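You operate a simulated robot arm through the tools that you are given. There is no shell and no other tool. Be economical: measure what you need, move in short steps, check, and stop when the job is done.

Carry out the task below with a simulated two-armed robot. There is one attempt and no reset: what you move stays moved.

JOB
Hold the grey tote on the cart 57 padded top steady with one hand and put the sanding pad from the cart 72 padded top in it with the other.

It is judged by the outcome, as a careful person would: the job done as asked, and still so three seconds after it is handed in. It fails if anything else is knocked over, pushed out of place, dropped, spilled or broken.

ROBOT AND FRAMES
Two 7-joint arms with two-finger grippers on one trunk, on a base that drives. Base frame: it is fixed to the floor where the robot stands at the start and does not move with it; the origin is under the middle of the robot, x ahead of it, y to its left, z up. Lengths are in m, angles in degrees, forces in N, time in s.
The left shoulder is at the start at [0.045, 0.175, 1.203], the right one opposite. With the tool pointing down near the work surface each hand reaches from about 0.24 to 0.84 m from the robot's upright axis, wherever it stands, measured 20 degrees to its own side. Places, roughly: grey tote [-1.5, -1, 1]. Payload 2.94 kg a hand.
Tool frame (each hand has its own): the origin (TCP) lies between the finger pads and is the grasp point; the fingertips stand 0.03 m ahead of it; z points along the fingers, y is the line along which they close. The gripper opens to 0.138 m. The gripper's body begins 0.109 m behind the TCP.
Orientation is that of the tool frame in the base frame, as a unit quaternion [w, x, y, z]. With the fingers straight down and closing along the base's y, the tool's x points along the base's -x, its y along +y and its z along -z.

CONTROLS
- The arms move only by the tool move_arm. It takes "left_rows", "right_rows" or both (then of equal length, played together; a hand with none holds still); each is a list of rows, each an object of numbers (a shift or turn left out is 0, a gripper value left out holds the last): "dx", "dy", "dz": the shift along the tool's x, y, z in m; "wx", "wy", "wz": the turn, a rotation vector about the tool's x, y, z in degrees; "grip": the closure, from 0 (fully open) to 1 (shut). In form: [{"dx": .., "dy": .., "dz": .., "wx": .., "wy": .., "wz": .., "grip": ..}, ...]. A call has 1 to 12 rows; each row shifts and turns the commanded pose from where the row before left it, along the tool's axes as they then stand. Each row takes 0.2 s and may step no farther than 0.05 m and 8.6 degrees from the row before; otherwise, or with a gripper value out of range, the whole call is refused. Where a pose cannot be reached the arm comes as near as it can. A force on the tool above 40 N (or 10 N above the force at the start of the call, whichever is more), or a blocked arm, ends the call early, and 0.2 s more pass. The fingers move at their own pace and stop on an object; they squeeze with about 45 N. The grip force told is the motor's: it shows also when the fingers shut on nothing. Time passes only in rows, and 0.2 s behind the last, so rows that do not move let the fingers close. The reply holds the time, the measured pose of the TCP, the force on the tool along the base axes, the opening and the grip force, in the units named above and with some noise, with the torque about the TCP (base axes, N m) and any sound that the robot's microphone picked up, and new pictures: "views" is both (left out), scene, wrist or none (wrist: the cameras of the hands that moved).
- Cameras (640 x 400 px; columns grow to the right, rows downward): "scene" is now at [0.1004, -0.0092, 1.6699]; the picture's right is [-0.16, -0.99, -0.00], its down [-0.79, 0.12, -0.61] and it looks along [0.60, -0.09, -0.80] (base axes); focal length 272 px, centre (320, 200). "left" rides on the left gripper at [0.071, -0.019, -0.146] in its tool frame; the picture's right is [0.26, 0.96, 0.00], its down [-0.85, 0.23, -0.48] and it looks along [-0.46, 0.13, 0.88] (tool axes); focal length 280 px, centre (320, 200). "right" rides on the right gripper at [0.071, 0.019, -0.146] in its tool frame; the picture's right is [-0.26, 0.97, 0.00], its down [-0.85, -0.23, -0.48] and it looks along [-0.46, -0.12, 0.88] (tool axes); focal length 280 px, centre (320, 200). There is no depth. A picture from a camera that has moved, and an enlarged one, comes with that camera's place and axes in the base frame and with its lens. The place of the scene camera against the robot may be out by one fixed shift of up to 0.012 m in any direction.
- raise_lower(by): slides the trunk up (or, below 0, down) by that many m; the arms and the scene camera ride with it, the base frame stays. It gives what a move gives, with no picture.
- base_move(legs): drives the robot by 1 to 6 legs, each [ahead, turn to the left] in m and degrees, along the robot's own axes; the way and the turn of a leg run together, so that a leg with both is an arc; at most 1.5 m and 180 degrees a leg. The arms and the cameras ride along, it lands a little off, and it stops where it bumps. It gives what a move gives, and a new picture of the scene camera.
- aim_head(pan, tilt): turns the head with the scene camera to pan (to the left, within 120 degrees either way) and tilt (down, from -29 to 69), counted from straight ahead of the robot. It gives what a move gives, and a new picture of the scene camera.
- zoom(camera, box): a new picture of the part [left, top, right, bottom] of that camera's present view, enlarged. It takes no simulated time.
- sign_off(): hands the job in; it is judged then, once.

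Work in short steps. Places have to be worked out from the pictures, the camera data and where the tool is seen: move nearer, look again, correct. Check each grasp and each placing, and mend what went wrong. You have 120 turns and 260 pictures in all, those below and enlarged ones among them. Open the grippers and draw the arms clear of the work before you hand the job in, unless the task says otherwise; then end with one line.

The tools are called after ">>>" by a JSON object that holds its "method" and its "body". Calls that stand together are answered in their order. move_arm: Moves the arms, as the interface text tells. Its arguments: {"type":"object","properties":{"left_rows":{"type":"array"},"right_rows":{"type":"array"},"views":{"type":"string","enum":["both","scene","wrist","none"]}},"required":[]} The other tools are called the same way: raise_lower (by) slides the trunk up or down; base_move (legs) drives the base; aim_head (pan, tilt) turns the head that bears the scene camera; zoom (camera, box) takes an enlarged picture of a part of a camera's view; sign_off () hands the job in.

At the start:

```text
time: 0.0
left_tool_pos: [0.6293, 0.0923, 1.1115]
left_ee_rot: [0.0, 0.0, 1.0, -0.001]
left_contact_force: [0.6, -0.2, -1.2]
left_moment: [-0.01, 0.0, -0.01]
left_opening: 0.138
left_grip_force: 0.0
right_tool_pos: [0.3673, -0.3552, 1.1077]
right_ee_rot: [-0.001, 0.0, 1.0, -0.001]
right_contact_force: [-0.1, -0.3, 0.2]
right_moment: [0.02, 0.01, 0.0]
right_opening: 0.1381
right_grip_force: 0.0
trunk travel left (down, up): [-0.375, 0.359]
robot x, y, heading: [-0.0024, 0.0004, -0.0]
head pan, tilt: [-9.0, 52.7]
```

scene: 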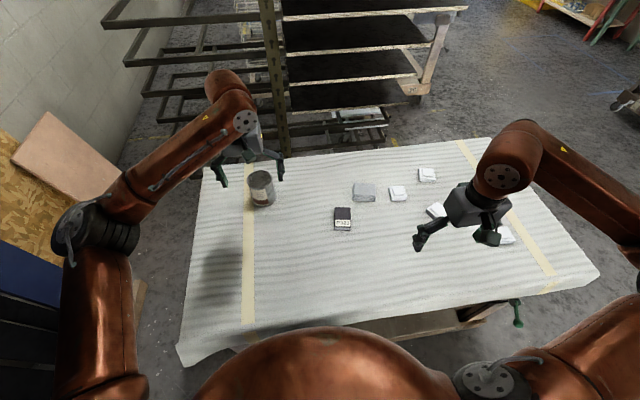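
right: 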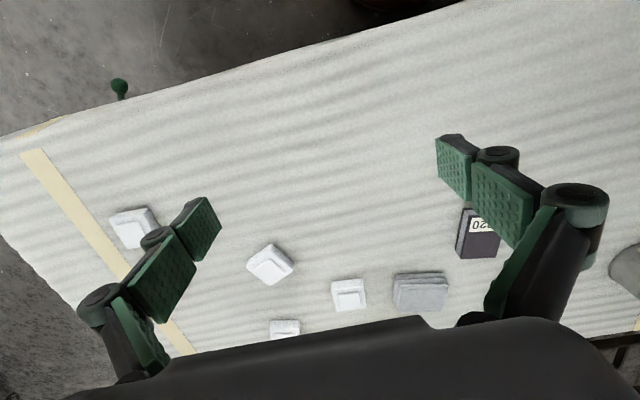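
left: 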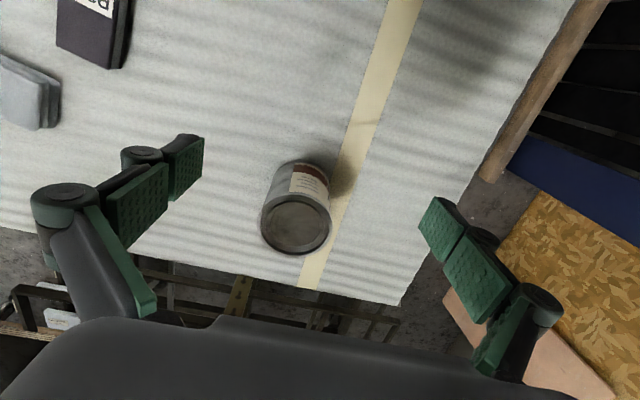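

The cart ahead holds a can, a dark labelled block, a grey block and several white pieces. I zoom in to tell them apart.

>>> {"method": "zoom", "body": {"camera": "scene", "box": [320, 150, 540, 260]}}

>>> {"method": "zoom", "body": {"camera": "right", "box": [380, 180, 540, 320]}}

>>> {"method": "zoom", "body": {"camera": "scene", "box": [180, 120, 620, 380]}}

```text
2.91 times, centred on (430, 205) of scene
camera zoom: at [0.1004, -0.0092, 1.6699], right [-0.16, -0.99, 0.0], down [-0.79, 0.12, -0.61], along [0.6, -0.09, -0.8], focal length 792 px, centre (0, 186)
```

zoom: 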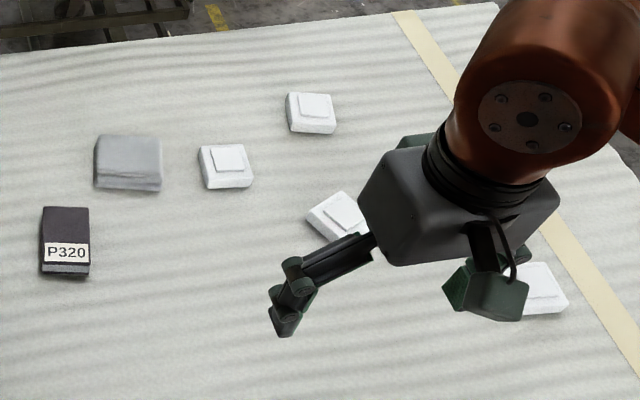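

```text
2.86 times, centred on (460, 250) of right
camera zoom: at [0.2962, -0.3353, 1.2533], right [0.26, 0.97, 0.0], down [0.85, -0.23, 0.48], along [0.46, -0.12, -0.88], focal length 801 px, centre (-80, 57)
```

zoom: 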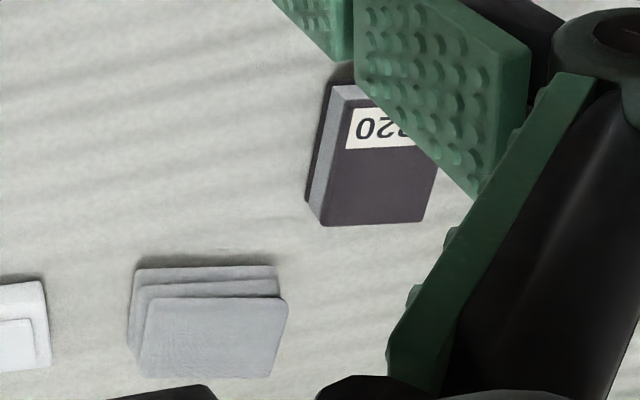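

```text
1.45 times, centred on (400, 250) of scene
camera zoom: at [0.1004, -0.0092, 1.6699], right [-0.16, -0.99, 0.0], down [-0.79, 0.12, -0.61], along [0.6, -0.09, -0.8], focal length 396 px, centre (204, 127)
```

zoom: 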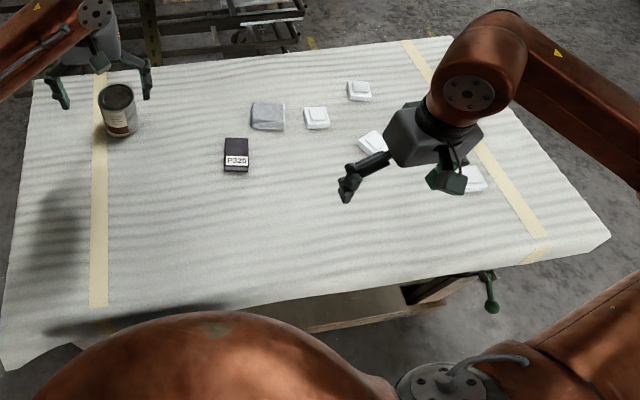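

The dark "P320" block looks like the sanding pad. I look behind to the right for the tote and cart numbers.

>>> {"method": "aim_head", "body": {"pan": -120, "tilt": 25}}

>>> {"method": "aim_head", "body": {"pan": -60, "tilt": 25}}

>>> {"method": "aim_head", "body": {"pan": 110, "tilt": 25}}

```text
time: 1.9
left_tool_pos: [0.6307, 0.0926, 1.1103]
left_ee_rot: [0.0, -0.002, 1.0, -0.001]
left_contact_force: [-0.4, 0.1, 0.4]
left_moment: [-0.02, -0.01, 0.01]
left_opening: 0.1378
left_grip_force: 0.0
right_tool_pos: [0.367, -0.3549, 1.106]
right_ee_rot: [0.0, 0.001, 1.0, 0.0]
right_contact_force: [0.3, -1.1, 0.0]
right_moment: [-0.01, 0.03, 0.0]
right_opening: 0.1383
right_grip_force: 0.0
trunk travel left (down, up): [-0.375, 0.359]
robot x, y, heading: [-0.0034, -0.0006, 0.0]
head pan, tilt: [-120.0, 25.0]
camera scene: at [-0.0191, -0.0774, 1.7109], right [-0.87, 0.5, 0.0], down [0.21, 0.37, -0.91], along [-0.45, -0.79, -0.42], focal length 272 px, centre (320, 200)
```

scene: 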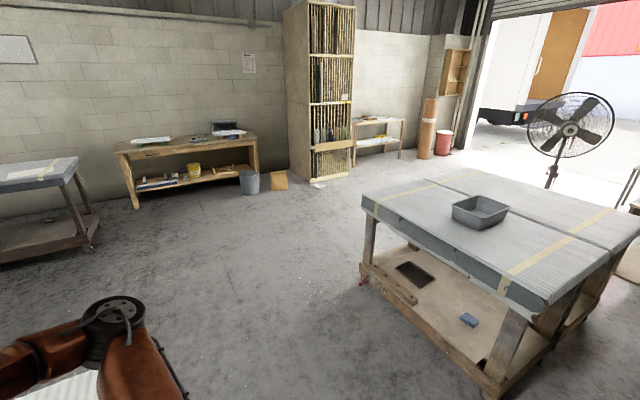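

```text
time: 3.2
left_tool_pos: [0.6311, 0.0928, 1.1111]
left_ee_rot: [-0.002, 0.001, 1.0, 0.001]
left_contact_force: [0.3, 0.3, 0.1]
left_moment: [0.02, 0.03, -0.02]
left_opening: 0.1382
left_grip_force: 0.1
right_tool_pos: [0.3664, -0.3549, 1.1074]
right_ee_rot: [0.0, 0.0, 1.0, -0.001]
right_contact_force: [-0.2, -0.4, -0.5]
right_moment: [0.0, -0.01, -0.01]
right_opening: 0.1382
right_grip_force: 0.1
trunk travel left (down, up): [-0.375, 0.359]
robot x, y, heading: [-0.0023, -0.0021, -0.1]
head pan, tilt: [-60.0, 25.0]
camera scene: at [0.0729, -0.0775, 1.7109], right [-0.87, -0.5, 0.0], down [-0.21, 0.37, -0.91], along [0.45, -0.79, -0.42], focal length 272 px, centre (320, 200)
```

scene: 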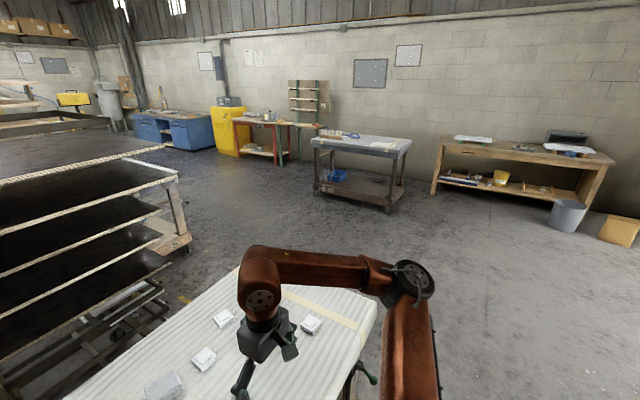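

```text
time: 5.8
left_tool_pos: [0.6304, 0.0932, 1.1102]
left_ee_rot: [0.0, 0.0, 1.0, 0.001]
left_contact_force: [-0.3, -0.2, -0.2]
left_moment: [-0.02, 0.01, 0.0]
left_opening: 0.1381
left_grip_force: 0.2
right_tool_pos: [0.367, -0.356, 1.1066]
right_ee_rot: [0.001, 0.0, 1.0, 0.0]
right_contact_force: [-0.9, 0.1, -0.1]
right_moment: [0.01, -0.01, 0.0]
right_opening: 0.138
right_grip_force: 0.1
trunk travel left (down, up): [-0.375, 0.359]
robot x, y, heading: [-0.0012, -0.0002, -0.2]
head pan, tilt: [110.0, 25.0]
camera scene: at [-0.0046, 0.089, 1.711], right [0.94, 0.34, 0.0], down [0.14, -0.4, -0.91], along [-0.31, 0.85, -0.42], focal length 272 px, centre (320, 200)
```

scene: 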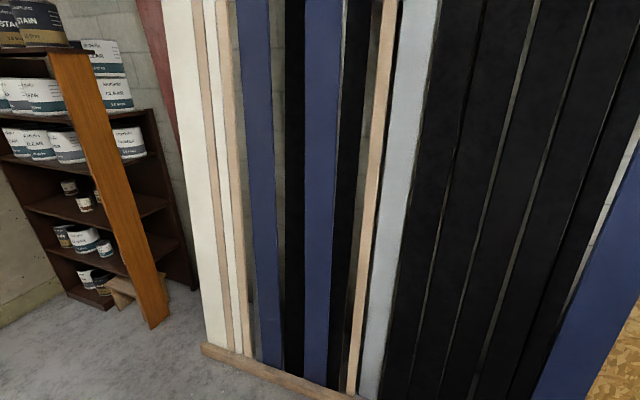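

The tote sits on a padded cart behind to the right; the pad triangulates to about (0.595, -0.16, 0.90). I raise and draw back the left hand, bring the right hand above the pad, with the head looking back down.

>>> {"method": "aim_head", "body": {"pan": -9, "tilt": 52}}

>>> {"method": "move_arm", "body": {"left_rows": [{"dz": -0.04}, {"dz": -0.04}, {"dz": -0.02, "dx": 0.03}, {"dx": 0.04}, {"dx": 0.04}, {"dx": 0.04}], "right_rows": [{"dx": -0.03}, {"dx": -0.038, "dy": 0.03}, {"dx": -0.038, "dy": 0.035}, {"dx": -0.038, "dy": 0.04}, {"dx": -0.038, "dy": 0.045}, {"dx": -0.038, "dy": 0.045}]}}

```text
time: 7.8
left_tool_pos: [0.6307, 0.093, 1.1116]
left_ee_rot: [-0.001, 0.0, 1.0, 0.0]
left_contact_force: [0.0, 0.1, -1.0]
left_moment: [0.0, -0.01, -0.01]
left_opening: 0.1379
left_grip_force: 0.0
right_tool_pos: [0.367, -0.3559, 1.1074]
right_ee_rot: [0.0, -0.001, 1.0, 0.0]
right_contact_force: [0.3, -0.3, 0.0]
right_moment: [0.03, 0.03, 0.02]
right_opening: 0.1377
right_grip_force: 0.0
trunk travel left (down, up): [-0.375, 0.359]
robot x, y, heading: [0.0019, -0.003, -0.1]
head pan, tilt: [-9.0, 52.0]
camera scene: at [0.1011, -0.0093, 1.6708], right [-0.16, -0.99, 0.0], down [-0.78, 0.12, -0.62], along [0.61, -0.1, -0.79], focal length 272 px, centre (320, 200)
```

scene: 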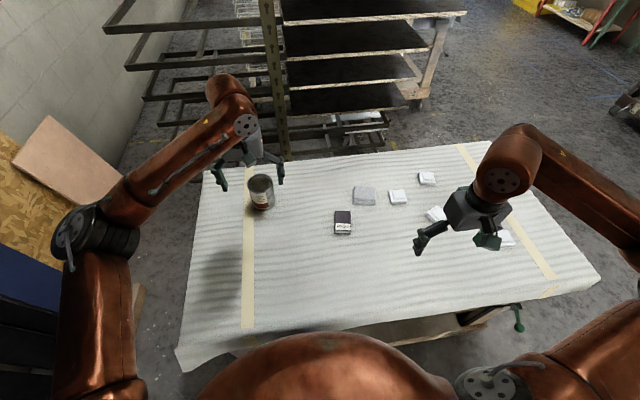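

```text
refused: row 3 steps farther than a row can; nothing moved
```

One row was over the step limit; I repeat with shorter steps.

>>> {"method": "move_arm", "body": {"left_rows": [{"dz": -0.04}, {"dz": -0.04}, {"dz": -0.02, "dx": 0.03}, {"dx": 0.04}, {"dx": 0.04}, {"dx": 0.04}, {}], "right_rows": [{"dx": -0.03, "dy": 0.0}, {"dx": -0.036, "dy": 0.03}, {"dx": -0.036, "dy": 0.033}, {"dx": -0.036, "dy": 0.033}, {"dx": -0.036, "dy": 0.033}, {"dx": -0.036, "dy": 0.033}, {"dx": -0.02, "dy": 0.033}]}}

```text
time: 9.3
left_tool_pos: [0.4834, 0.0943, 1.2086]
left_ee_rot: [-0.001, -0.001, 1.0, -0.001]
left_contact_force: [-0.5, -0.3, -0.2]
left_moment: [-0.07, 0.01, 0.03]
left_opening: 0.1378
left_grip_force: 0.3
right_tool_pos: [0.5971, -0.1581, 1.1049]
right_ee_rot: [0.0, 0.0, 1.0, -0.001]
right_contact_force: [0.9, 0.8, 0.0]
right_moment: [-0.02, 0.03, 0.02]
right_opening: 0.1382
right_grip_force: 0.0
trunk travel left (down, up): [-0.375, 0.359]
robot x, y, heading: [0.0026, -0.0006, -0.1]
head pan, tilt: [-9.0, 52.0]
camera scene: at [0.1025, -0.0076, 1.6706], right [-0.16, -0.99, 0.0], down [-0.78, 0.12, -0.61], along [0.61, -0.1, -0.79], focal length 272 px, centre (320, 200)
camera right: at [0.5267, -0.1383, 1.2515], right [0.26, 0.96, 0.0], down [0.85, -0.23, 0.47], along [0.46, -0.13, -0.88], focal length 280 px, centre (320, 200)
camera left: at [0.4125, 0.0755, 1.3537], right [-0.26, 0.96, 0.0], down [0.85, 0.23, 0.47], along [0.46, 0.12, -0.88], focal length 280 px, centre (320, 200)
```

scene: 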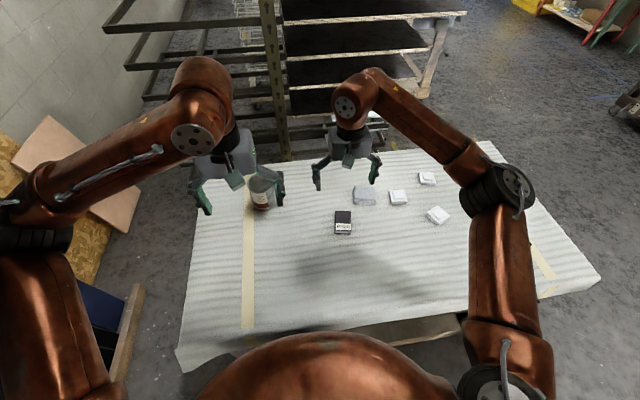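
right: 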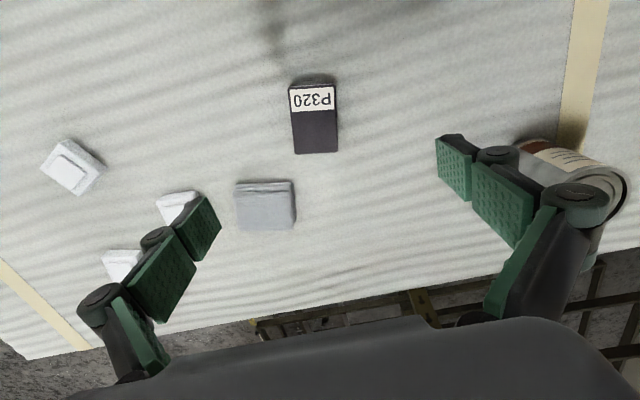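
left: 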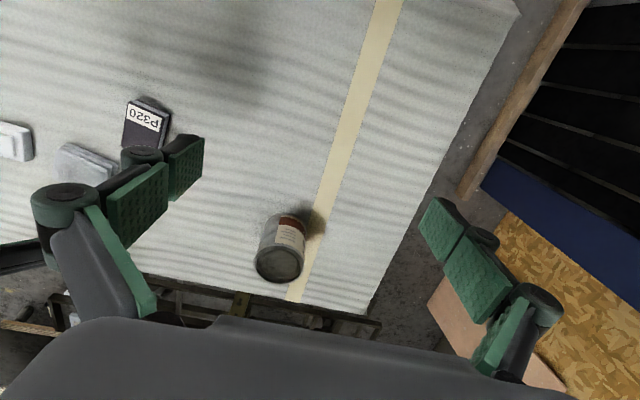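

The pad is near (0.60, -0.167), turned about -11 deg. I turn the right hand to match and go down 0.1 m to look again.

>>> {"method": "move_arm", "body": {"right_rows": [{"dx": -0.004, "dy": -0.009, "dz": 0.03}, {"wz": 5.5, "dz": 0.035}, {"wz": 5.5, "dz": 0.035}, {}]}}

```text
time: 10.3
left_tool_pos: [0.4818, 0.0931, 1.2095]
left_ee_rot: [0.0, -0.001, 1.0, 0.0]
left_contact_force: [0.7, 0.1, -0.3]
left_moment: [-0.02, -0.06, 0.01]
left_opening: 0.1379
left_grip_force: 0.1
right_tool_pos: [0.6006, -0.1692, 1.0075]
right_ee_rot: [0.0, 0.096, 0.995, 0.0]
right_contact_force: [0.9, 0.2, 0.1]
right_moment: [0.04, -0.01, 0.03]
right_opening: 0.1379
right_grip_force: 0.0
trunk travel left (down, up): [-0.375, 0.359]
robot x, y, heading: [-0.0023, 0.0008, -0.2]
head pan, tilt: [-9.0, 52.0]
camera scene: at [0.1006, -0.0086, 1.6709], right [-0.16, -0.99, 0.0], down [-0.78, 0.12, -0.62], along [0.61, -0.1, -0.79], focal length 272 px, centre (320, 200)
camera right: at [0.5348, -0.1362, 1.1525], right [0.44, 0.9, 0.0], down [0.79, -0.39, 0.48], along [0.43, -0.21, -0.88], focal length 280 px, centre (320, 200)
```

scene: 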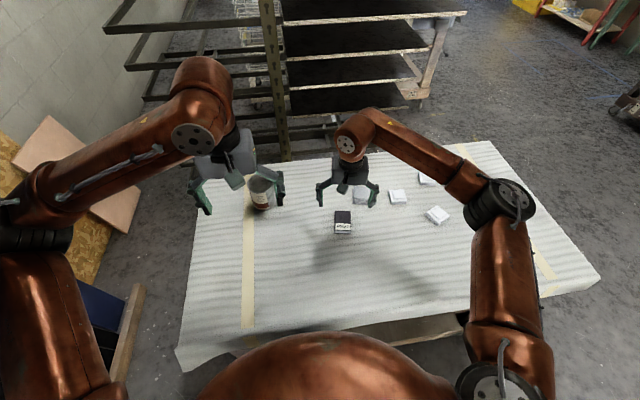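
right: 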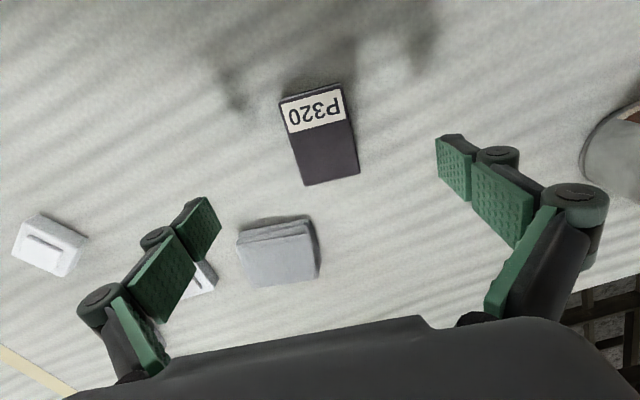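

The pad remains at about (0.602, -0.169), well aligned. I descend further to get table height.

>>> {"method": "move_arm", "body": {"right_rows": [{"dz": 0.03}, {"dz": 0.03}, {}]}}

>>> {"method": "zoom", "body": {"camera": "scene", "box": [280, 140, 420, 260]}}

```text
time: 11.2
left_tool_pos: [0.4831, 0.0928, 1.2085]
left_ee_rot: [0.0, -0.001, 1.0, 0.0]
left_contact_force: [-0.2, -0.4, 0.2]
left_moment: [-0.01, 0.0, 0.0]
left_opening: 0.1381
left_grip_force: 0.0
right_tool_pos: [0.6017, -0.1702, 0.9457]
right_ee_rot: [0.0, 0.095, 0.995, 0.0]
right_contact_force: [-0.3, 0.2, 0.9]
right_moment: [-0.03, -0.01, 0.01]
right_opening: 0.138
right_grip_force: 0.1
trunk travel left (down, up): [-0.375, 0.359]
robot x, y, heading: [-0.0011, 0.0011, -0.3]
head pan, tilt: [-9.0, 52.0]
camera scene: at [0.101, -0.0088, 1.6708], right [-0.16, -0.99, 0.0], down [-0.78, 0.12, -0.62], along [0.61, -0.1, -0.79], focal length 272 px, centre (320, 200)
camera right: at [0.5354, -0.137, 1.0917], right [0.44, 0.9, 0.0], down [0.79, -0.39, 0.48], along [0.43, -0.21, -0.88], focal length 280 px, centre (320, 200)
```

scene: 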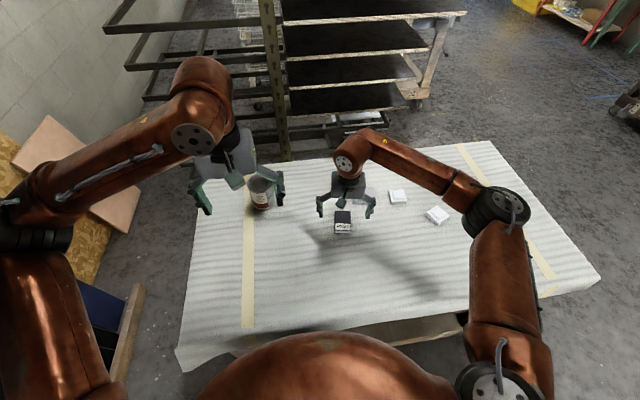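
right: 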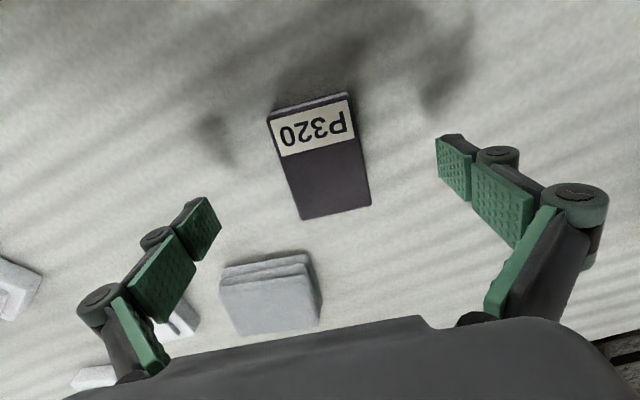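

```text
3.33 times, centred on (350, 200) of scene
camera zoom: at [0.101, -0.0088, 1.6708], right [-0.16, -0.99, 0.0], down [-0.78, 0.12, -0.62], along [0.61, -0.1, -0.79], focal length 908 px, centre (220, 200)
```

zoom: 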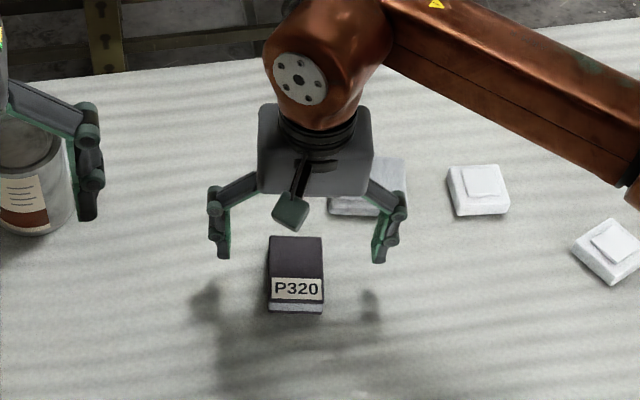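

Pad top seems near z 0.905, table about 0.885; the pad centre projects right below the TCP. I go down to TCP 0.925 gently and look.

>>> {"method": "move_arm", "body": {"right_rows": [{"dz": 0.01}, {"dz": 0.01}, {}], "views": "wrist"}}

>>> {"method": "zoom", "body": {"camera": "scene", "box": [310, 170, 390, 250]}}

```text
time: 11.9
left_tool_pos: [0.4821, 0.0929, 1.2076]
left_ee_rot: [0.0, 0.0, 1.0, 0.0]
left_contact_force: [0.4, -0.3, -0.7]
left_moment: [-0.03, -0.01, 0.01]
left_opening: 0.138
left_grip_force: 0.2
right_tool_pos: [0.6006, -0.1699, 0.9272]
right_ee_rot: [0.0, 0.095, 0.995, 0.0]
right_contact_force: [0.1, 0.4, -0.5]
right_moment: [0.05, -0.02, 0.01]
right_opening: 0.138
right_grip_force: 0.0
trunk travel left (down, up): [-0.375, 0.359]
robot x, y, heading: [-0.0008, 0.0012, 0.1]
head pan, tilt: [-9.0, 52.0]
camera right: at [0.5353, -0.1361, 1.0729], right [0.44, 0.9, 0.0], down [0.79, -0.39, 0.48], along [0.43, -0.21, -0.88], focal length 280 px, centre (320, 200)
```

right: 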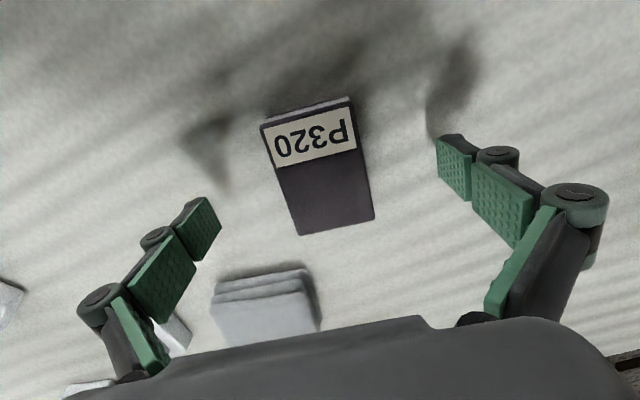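

```text
5.00 times, centred on (350, 210) of scene
camera zoom: at [0.1011, -0.009, 1.6708], right [-0.16, -0.99, 0.0], down [-0.78, 0.12, -0.62], along [0.61, -0.1, -0.79], focal length 1361 px, centre (170, 150)
```

zoom: 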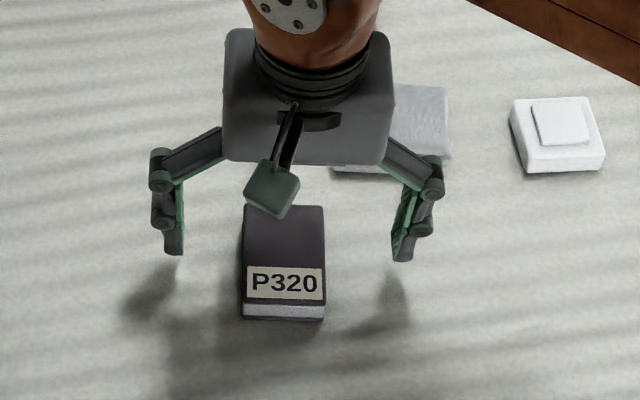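

Fingertips are ~1 cm or more above the table and straddle the pad. I descend another 1 cm and close.

>>> {"method": "move_arm", "body": {"right_rows": [{"dz": 0.006}, {"dz": 0.004}, {"grip": 0.4}, {"grip": 0.5}, {"grip": 0.6}, {"grip": 0.8}, {"grip": 1}, {"grip": 1}, {"grip": 1}]}}

```text
time: 13.9
left_tool_pos: [0.4808, 0.0935, 1.2092]
left_ee_rot: [0.001, 0.0, 1.0, -0.001]
left_contact_force: [0.5, -0.2, 0.4]
left_moment: [-0.01, 0.0, 0.0]
left_opening: 0.138
left_grip_force: 0.0
right_tool_pos: [0.601, -0.1694, 0.9176]
right_ee_rot: [0.001, 0.096, 0.995, 0.0]
right_contact_force: [0.9, -2.4, 10.3]
right_moment: [-0.18, 0.02, -0.03]
right_opening: 0.0534
right_grip_force: 40.5
trunk travel left (down, up): [-0.375, 0.359]
robot x, y, heading: [0.0027, 0.0009, -0.2]
head pan, tilt: [-9.0, 52.0]
camera scene: at [0.1002, -0.0091, 1.671], right [-0.16, -0.99, 0.0], down [-0.78, 0.12, -0.62], along [0.61, -0.1, -0.79], focal length 272 px, centre (320, 200)
camera right: at [0.535, -0.1365, 1.0643], right [0.44, 0.9, 0.0], down [0.79, -0.39, 0.48], along [0.43, -0.21, -0.88], focal length 280 px, centre (320, 200)
```

scene: 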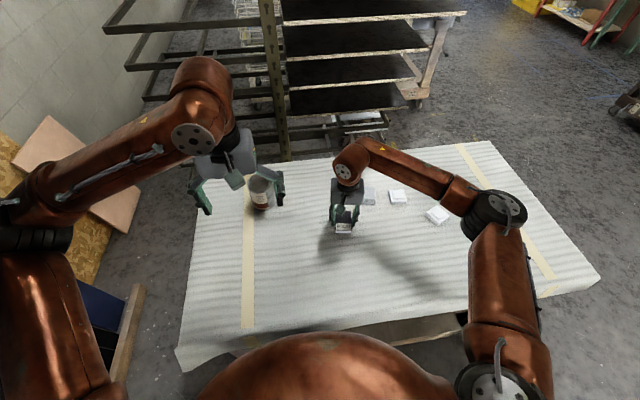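
right: 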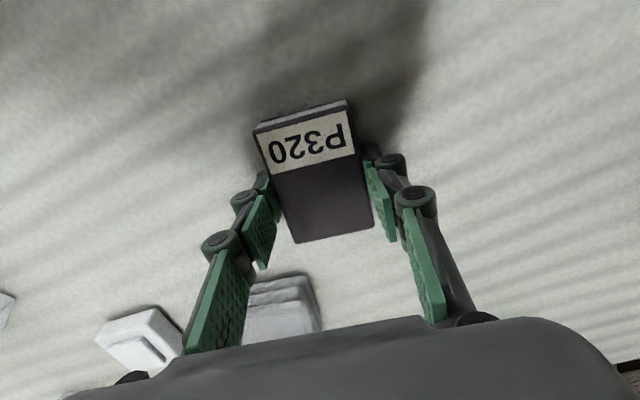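

Gripped at 0.053 m with 40 N. I lift 0.25 m and check.

>>> {"method": "move_arm", "body": {"right_rows": [{"dz": -0.02}, {"dz": -0.04}, {"dz": -0.045}, {"dz": -0.045}, {"dz": -0.045}, {"dz": -0.045}]}}

```text
time: 15.3
left_tool_pos: [0.48, 0.0943, 1.2092]
left_ee_rot: [0.0, -0.001, 1.0, 0.0]
left_contact_force: [-0.5, -0.5, 0.4]
left_moment: [-0.01, 0.02, 0.05]
left_opening: 0.138
left_grip_force: 0.0
right_tool_pos: [0.6006, -0.1683, 1.1565]
right_ee_rot: [0.0, 0.094, 0.996, 0.0]
right_contact_force: [0.2, 0.4, -0.3]
right_moment: [-0.03, -0.01, -0.02]
right_opening: 0.0534
right_grip_force: 44.5
trunk travel left (down, up): [-0.375, 0.359]
robot x, y, heading: [-0.0013, 0.0011, 0.0]
head pan, tilt: [-9.0, 52.0]
camera scene: at [0.1003, -0.0083, 1.6709], right [-0.16, -0.99, 0.0], down [-0.78, 0.12, -0.62], along [0.61, -0.1, -0.79], focal length 272 px, centre (320, 200)
camera right: at [0.5349, -0.1352, 1.3032], right [0.44, 0.9, 0.0], down [0.79, -0.39, 0.48], along [0.43, -0.21, -0.88], focal length 280 px, centre (320, 200)
```

scene: 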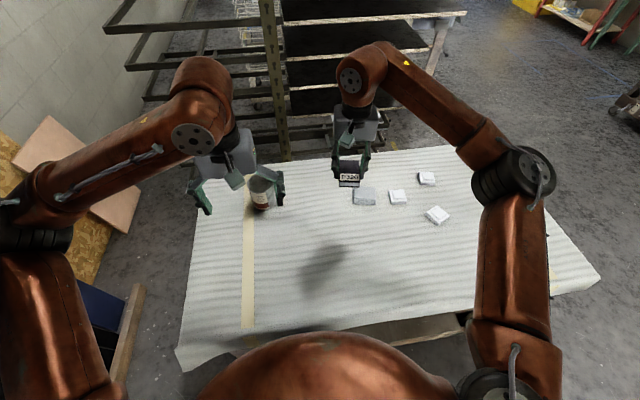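
right: 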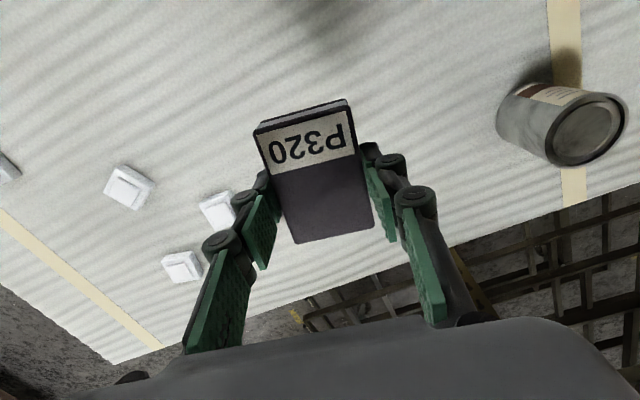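

The pad is held firmly. I tuck both hands toward the trunk and check what's around before driving.

>>> {"method": "move_arm", "body": {"left_rows": [{"dx": 0.02, "dy": 0.02}, {"dx": 0.02, "dy": 0.02}, {"dx": 0.02, "dy": 0.02}, {"dx": 0.02, "dy": 0.02}, {"dy": 0.02}], "right_rows": [{"dx": 0.04, "dy": -0.02, "dz": -0.01}, {"dx": 0.04, "dy": -0.02, "dz": -0.01}, {"dx": 0.04, "dy": -0.02, "dz": -0.01}, {"dx": 0.04, "dy": -0.02, "dz": -0.01}, {"dx": 0.04, "dy": -0.01, "dz": -0.01}], "views": "none"}}

>>> {"method": "base_move", "body": {"legs": [[-0.4, 0], [0, -90]]}}

```text
time: 16.6
left_tool_pos: [0.4007, 0.1953, 1.2095]
left_ee_rot: [0.0, -0.001, 1.0, 0.0]
left_contact_force: [-0.4, 0.4, -0.6]
left_moment: [-0.02, 0.0, -0.05]
left_opening: 0.1377
left_grip_force: 0.0
right_tool_pos: [0.3882, -0.2186, 1.2079]
right_ee_rot: [0.0, 0.096, 0.995, 0.001]
right_contact_force: [0.2, 0.6, -1.5]
right_moment: [-0.02, -0.02, 0.0]
right_opening: 0.0535
right_grip_force: 45.1
trunk travel left (down, up): [-0.375, 0.359]
robot x, y, heading: [0.0012, -0.0043, 0.0]
head pan, tilt: [-9.0, 52.0]
```

```text
time: 22.9
left_tool_pos: [-0.2173, -0.4012, 1.2105]
left_ee_rot: [0.0, 0.708, 0.707, 0.0]
left_contact_force: [-0.1, 0.0, 0.6]
left_moment: [0.03, -0.03, -0.02]
left_opening: 0.138
left_grip_force: 0.1
right_tool_pos: [-0.6296, -0.3896, 1.2075]
right_ee_rot: [0.0, 0.772, 0.636, 0.0]
right_contact_force: [0.2, -0.7, -1.1]
right_moment: [0.0, 0.01, 0.03]
right_opening: 0.0536
right_grip_force: 45.3
trunk travel left (down, up): [-0.375, 0.359]
robot x, y, heading: [-0.4101, 0.0021, -89.9]
head pan, tilt: [-9.0, 52.0]
camera scene: at [-0.4307, -0.1063, 1.6708], right [-0.99, 0.16, 0.0], down [0.12, 0.78, -0.62], along [-0.1, -0.61, -0.79], focal length 272 px, centre (320, 200)
```

scene: 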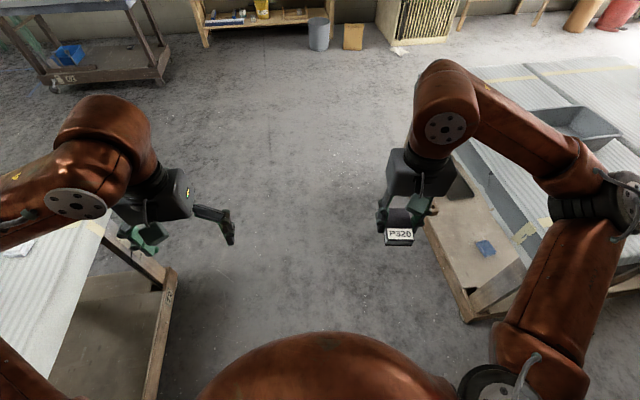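

Path looks clear between the carts. I drive on 0.9 m and turn to face the tote's cart.

>>> {"method": "base_move", "body": {"legs": [[0.9, 0], [0, -90]]}}

>>> {"method": "aim_head", "body": {"pan": 0, "tilt": 35}}

```text
time: 31.5
left_tool_pos: [-0.8008, -1.1046, 1.2108]
left_ee_rot: [0.0, 1.0, 0.004, 0.0]
left_contact_force: [0.1, 1.1, 0.0]
left_moment: [-0.02, 0.02, -0.02]
left_opening: 0.1382
left_grip_force: 0.1
right_tool_pos: [-0.7919, -0.6901, 1.2075]
right_ee_rot: [-0.001, 0.996, -0.091, 0.0]
right_contact_force: [0.3, -0.2, -0.6]
right_moment: [-0.02, 0.02, -0.03]
right_opening: 0.0535
right_grip_force: 44.9
trunk travel left (down, up): [-0.375, 0.359]
robot x, y, heading: [-0.3995, -0.9044, -179.4]
head pan, tilt: [-9.0, 52.0]
camera scene: at [-0.519, -0.8928, 1.6708], right [0.15, 0.99, 0.0], down [0.78, -0.12, -0.62], along [-0.61, 0.09, -0.79], focal length 272 px, centre (320, 200)
```

scene: 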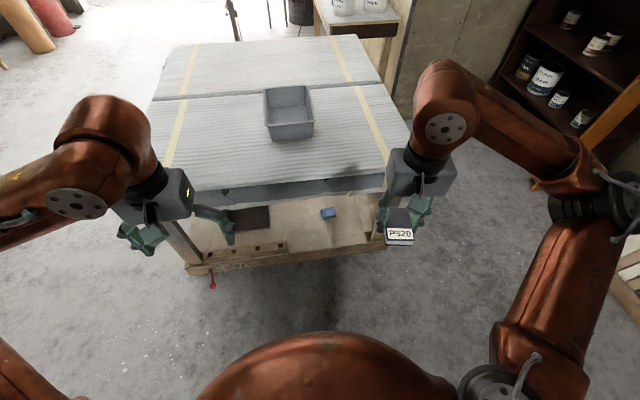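

```text
time: 32.3
left_tool_pos: [-0.8008, -1.1021, 1.2088]
left_ee_rot: [0.0, 1.0, 0.004, 0.0]
left_contact_force: [0.2, -0.1, 0.7]
left_moment: [-0.02, 0.01, -0.02]
left_opening: 0.1381
left_grip_force: 0.0
right_tool_pos: [-0.7907, -0.6911, 1.2069]
right_ee_rot: [0.0, 0.996, -0.092, -0.001]
right_contact_force: [-0.5, -0.8, -0.2]
right_moment: [0.01, -0.01, 0.04]
right_opening: 0.0536
right_grip_force: 44.8
trunk travel left (down, up): [-0.375, 0.359]
robot x, y, heading: [-0.4, -0.9069, -179.7]
head pan, tilt: [0.0, 35.0]
camera scene: at [-0.5328, -0.905, 1.6951], right [-0.01, 1.0, 0.0], down [0.57, 0.0, -0.82], along [-0.82, -0.01, -0.57], focal length 272 px, centre (320, 200)
```

scene: 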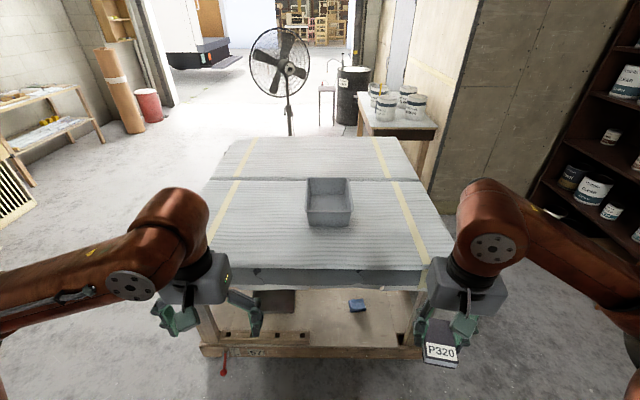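

The tote is ahead. I zoom for its geometry and the cart label.

>>> {"method": "zoom", "body": {"camera": "scene", "box": [280, 160, 376, 240]}}

>>> {"method": "zoom", "body": {"camera": "scene", "box": [200, 250, 440, 380]}}

```text
5.00 times, centred on (328, 200) of scene
camera zoom: at [-0.5328, -0.905, 1.6951], right [-0.01, 1.0, 0.0], down [0.57, 0.0, -0.82], along [-0.82, -0.01, -0.57], focal length 1361 px, centre (280, 200)
```

zoom: 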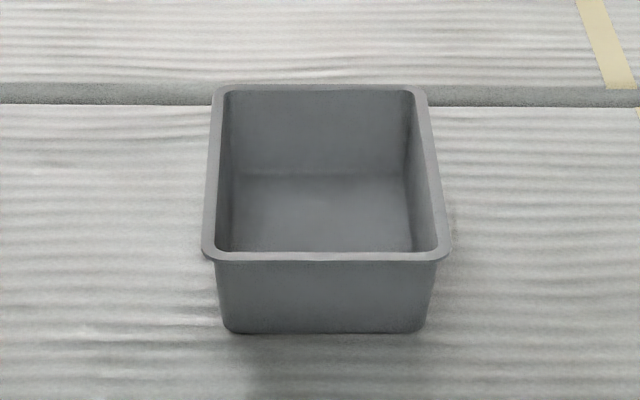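

```text
2.67 times, centred on (320, 315) of scene
camera zoom: at [-0.5328, -0.905, 1.6951], right [-0.01, 1.0, 0.0], down [0.57, 0.0, -0.82], along [-0.82, -0.01, -0.57], focal length 726 px, centre (320, -107)
```

zoom: 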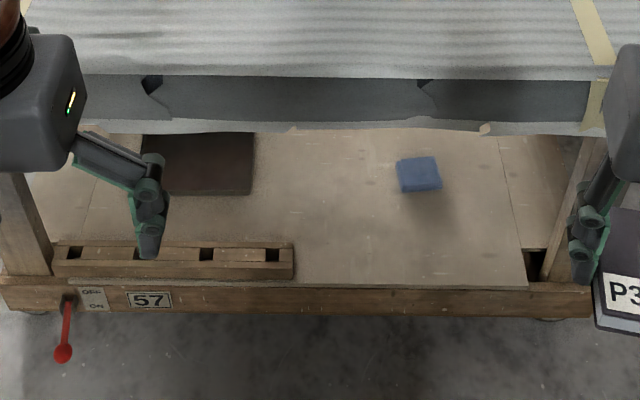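

Cart 57 confirmed. I take a closer look at its red lever label, as it may show a caster brake.

>>> {"method": "zoom", "body": {"camera": "scene", "box": [210, 335, 280, 380]}}

```text
8.89 times, centred on (245, 358) of scene
camera zoom: at [-0.5328, -0.905, 1.6951], right [-0.01, 1.0, 0.0], down [0.57, 0.0, -0.82], along [-0.82, -0.01, -0.57], focal length 2420 px, centre (987, -1200)
```

zoom: 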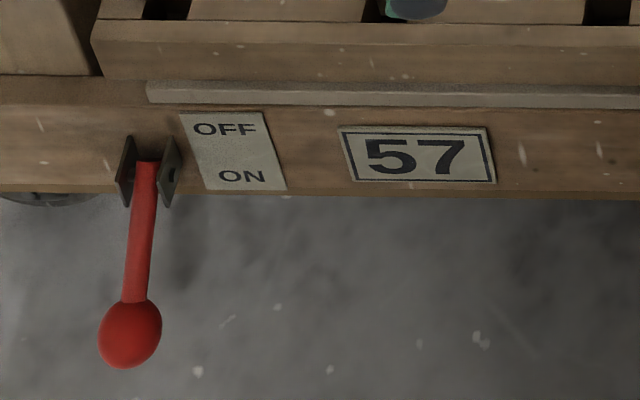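

The lever is at ON, so the brake is set. The tote spans x -1.475..-1.76, y -0.985..-0.767, rim z about 0.98. I drive ahead 0.55 m, keeping about the same clearance I had at the first cart.

>>> {"method": "base_move", "body": {"legs": [[0.55, 0]]}}

>>> {"method": "aim_head", "body": {"pan": 0, "tilt": 50}}

```text
time: 35.5
left_tool_pos: [-1.357, -1.102, 1.2103]
left_ee_rot: [0.0, 1.0, 0.0, 0.001]
left_contact_force: [0.6, -0.3, 1.1]
left_moment: [-0.02, -0.03, -0.04]
left_opening: 0.1381
left_grip_force: 0.1
right_tool_pos: [-1.3437, -0.6894, 1.2064]
right_ee_rot: [0.0, 0.995, -0.096, 0.001]
right_contact_force: [-0.9, 0.5, 0.1]
right_moment: [0.01, -0.03, 0.0]
right_opening: 0.0531
right_grip_force: 45.1
trunk travel left (down, up): [-0.375, 0.359]
robot x, y, heading: [-0.9558, -0.9034, 180.2]
head pan, tilt: [0.0, 35.0]
camera scene: at [-1.088, -0.9055, 1.6951], right [0.0, 1.0, 0.0], down [0.57, 0.0, -0.82], along [-0.82, 0.0, -0.57], focal length 272 px, centre (320, 200)
```

scene: 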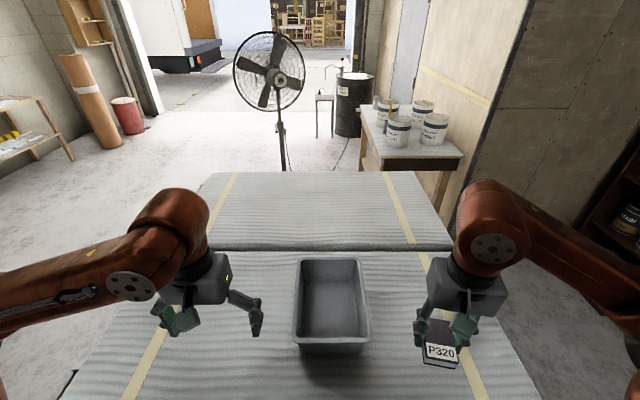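

```text
time: 36.3
left_tool_pos: [-1.3572, -1.1021, 1.2115]
left_ee_rot: [0.0, 1.0, 0.0, 0.0]
left_contact_force: [0.0, -0.5, 0.0]
left_moment: [-0.01, -0.02, -0.03]
left_opening: 0.1379
left_grip_force: 0.1
right_tool_pos: [-1.3443, -0.6894, 1.2074]
right_ee_rot: [0.0, 0.995, -0.098, 0.001]
right_contact_force: [-0.4, -0.4, -0.6]
right_moment: [-0.01, 0.0, -0.01]
right_opening: 0.0534
right_grip_force: 44.5
trunk travel left (down, up): [-0.375, 0.359]
robot x, y, heading: [-0.9557, -0.909, 179.8]
head pan, tilt: [0.0, 50.0]
camera scene: at [-1.0758, -0.9055, 1.6735], right [0.0, 1.0, 0.0], down [0.77, 0.0, -0.64], along [-0.64, 0.0, -0.77], focal length 272 px, centre (320, 200)
```

scene: 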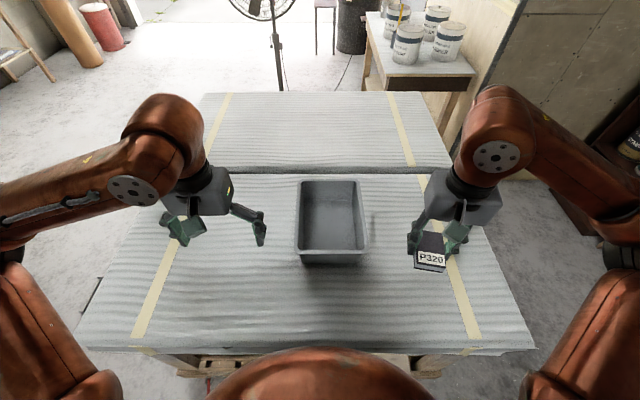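

Left hand goes above the tote's left wall at around (-1.55, -0.985) to view it with its wrist camera.

>>> {"method": "move_arm", "body": {"left_rows": [{"dx": -0.0386, "dy": -0.0234, "dz": 0.01}, {"dx": -0.0386, "dy": -0.0234, "dz": 0.01}, {"dx": -0.0386, "dy": -0.0234, "dz": 0.01}, {"dx": -0.0386, "dy": -0.0234, "dz": 0.01}, {"dx": -0.0386, "dy": -0.0234, "dz": 0.01}, {}]}}

```text
time: 37.7
left_tool_pos: [-1.55, -0.9851, 1.1613]
left_ee_rot: [0.0, 1.0, -0.001, 0.001]
left_contact_force: [0.9, -0.5, -0.5]
left_moment: [0.0, 0.05, 0.0]
left_opening: 0.1386
left_grip_force: 0.1
right_tool_pos: [-1.3439, -0.6896, 1.2078]
right_ee_rot: [0.0, 0.995, -0.097, 0.0]
right_contact_force: [0.0, 0.4, -0.4]
right_moment: [0.03, 0.04, 0.0]
right_opening: 0.0533
right_grip_force: 45.0
trunk travel left (down, up): [-0.375, 0.359]
robot x, y, heading: [-0.9552, -0.9085, 179.6]
head pan, tilt: [0.0, 50.0]
camera scene: at [-1.0749, -0.9065, 1.6736], right [0.0, 1.0, 0.0], down [0.77, 0.0, -0.64], along [-0.64, 0.0, -0.77], focal length 272 px, centre (320, 200)
camera left: at [-1.4785, -0.9656, 1.3063], right [0.26, -0.97, 0.0], down [-0.85, -0.23, 0.48], along [-0.46, -0.12, -0.88], focal length 280 px, centre (320, 200)
```

scene: 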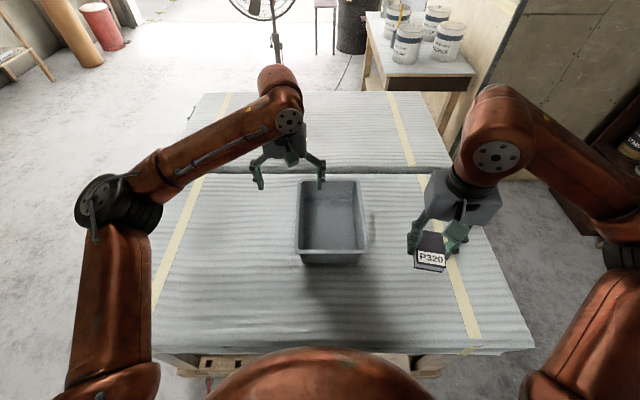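
left: 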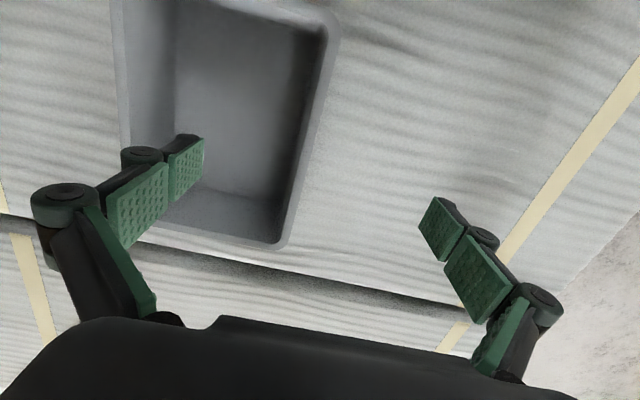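

The left wall's rim is at y ≈ -0.973, x from -1.46 to -1.74. I centre over it and descend partway.

>>> {"method": "move_arm", "body": {"left_rows": [{"dy": -0.011, "dz": 0.03}, {"dz": 0.04}, {"dz": 0.03}, {}]}}

>>> {"method": "zoom", "body": {"camera": "scene", "box": [230, 140, 390, 280]}}

```text
time: 38.7
left_tool_pos: [-1.5505, -0.9726, 1.0588]
left_ee_rot: [0.0, 1.0, -0.002, 0.0]
left_contact_force: [-0.5, -0.4, -0.8]
left_moment: [0.0, 0.02, 0.02]
left_opening: 0.1378
left_grip_force: 0.1
right_tool_pos: [-1.3441, -0.6894, 1.2084]
right_ee_rot: [0.0, 0.995, -0.096, 0.001]
right_contact_force: [0.4, -0.3, 0.3]
right_moment: [0.01, 0.03, 0.01]
right_opening: 0.0534
right_grip_force: 45.1
trunk travel left (down, up): [-0.375, 0.359]
robot x, y, heading: [-0.9577, -0.9101, 179.8]
head pan, tilt: [0.0, 50.0]
camera scene: at [-1.0756, -0.9055, 1.6735], right [0.0, 1.0, 0.0], down [0.77, 0.0, -0.64], along [-0.64, 0.0, -0.77], focal length 272 px, centre (320, 200)
camera left: at [-1.4786, -0.9529, 1.2048], right [0.26, -0.97, 0.0], down [-0.85, -0.23, 0.48], along [-0.46, -0.12, -0.88], focal length 280 px, centre (320, 200)
```

scene: 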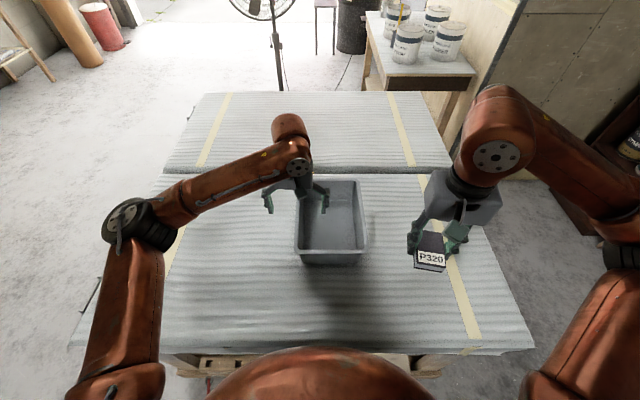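
left: 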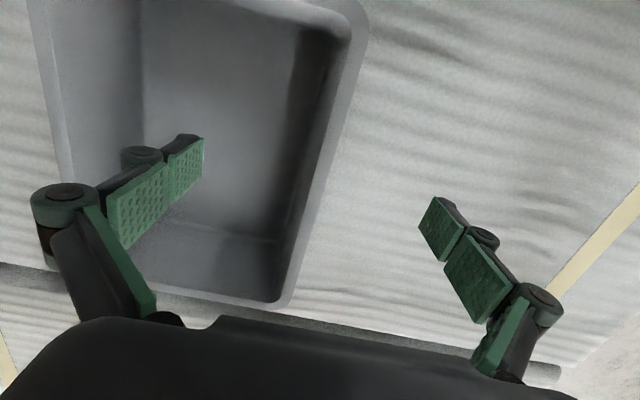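

```text
2.86 times, centred on (310, 210) of scene
camera zoom: at [-1.0756, -0.9055, 1.6735], right [0.0, 1.0, 0.0], down [0.77, 0.0, -0.64], along [-0.64, 0.0, -0.77], focal length 778 px, centre (349, 171)
```

zoom: 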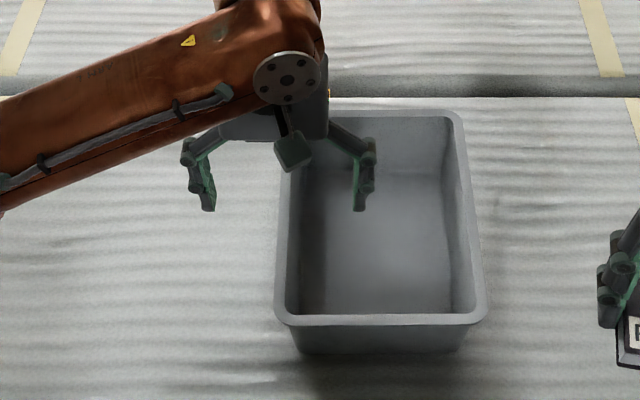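

Rim height about 0.985, and the hand is centred to within a few mm. I descend 8 cm to straddle the wall.

>>> {"method": "move_arm", "body": {"left_rows": [{"dy": 0.003, "dz": 0.03}, {"dz": 0.03}, {"dz": 0.02}, {}]}}

>>> {"method": "zoom", "body": {"camera": "scene", "box": [230, 140, 390, 280]}}

```text
time: 39.7
left_tool_pos: [-1.5516, -0.9755, 0.98]
left_ee_rot: [0.0, 1.0, -0.001, 0.001]
left_contact_force: [1.2, 0.2, 0.7]
left_moment: [-0.01, 0.0, -0.01]
left_opening: 0.1379
left_grip_force: 0.1
right_tool_pos: [-1.3435, -0.6884, 1.2078]
right_ee_rot: [0.0, 0.995, -0.097, 0.0]
right_contact_force: [0.4, 1.0, -0.4]
right_moment: [0.02, 0.0, -0.02]
right_opening: 0.0536
right_grip_force: 44.6
trunk travel left (down, up): [-0.375, 0.359]
robot x, y, heading: [-0.9546, -0.91, 179.7]
head pan, tilt: [0.0, 50.0]
camera scene: at [-1.0759, -0.9051, 1.6735], right [0.0, 1.0, 0.0], down [0.77, 0.0, -0.64], along [-0.64, 0.0, -0.77], focal length 272 px, centre (320, 200)
camera left: at [-1.4797, -0.9563, 1.1257], right [0.26, -0.97, 0.0], down [-0.85, -0.23, 0.48], along [-0.46, -0.12, -0.88], focal length 280 px, centre (320, 200)
```

scene: 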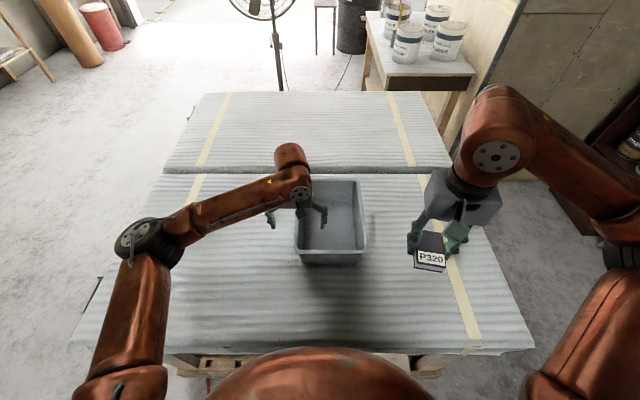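
left: 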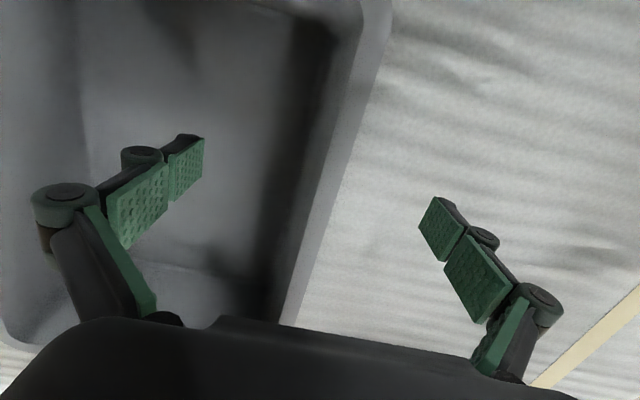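

```text
2.86 times, centred on (310, 210) of scene
camera zoom: at [-1.0759, -0.9051, 1.6735], right [0.0, 1.0, 0.0], down [0.77, 0.0, -0.64], along [-0.64, 0.0, -0.77], focal length 778 px, centre (349, 171)
```

zoom: 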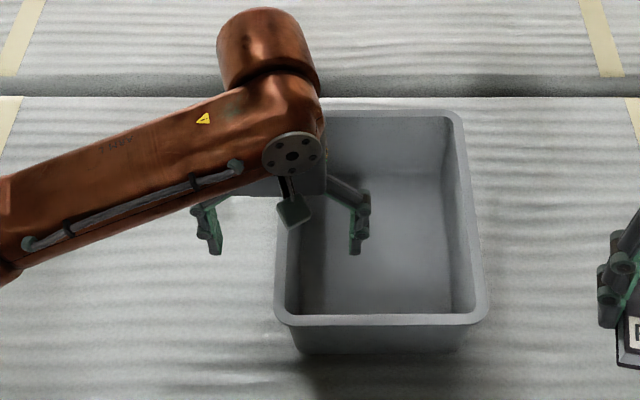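

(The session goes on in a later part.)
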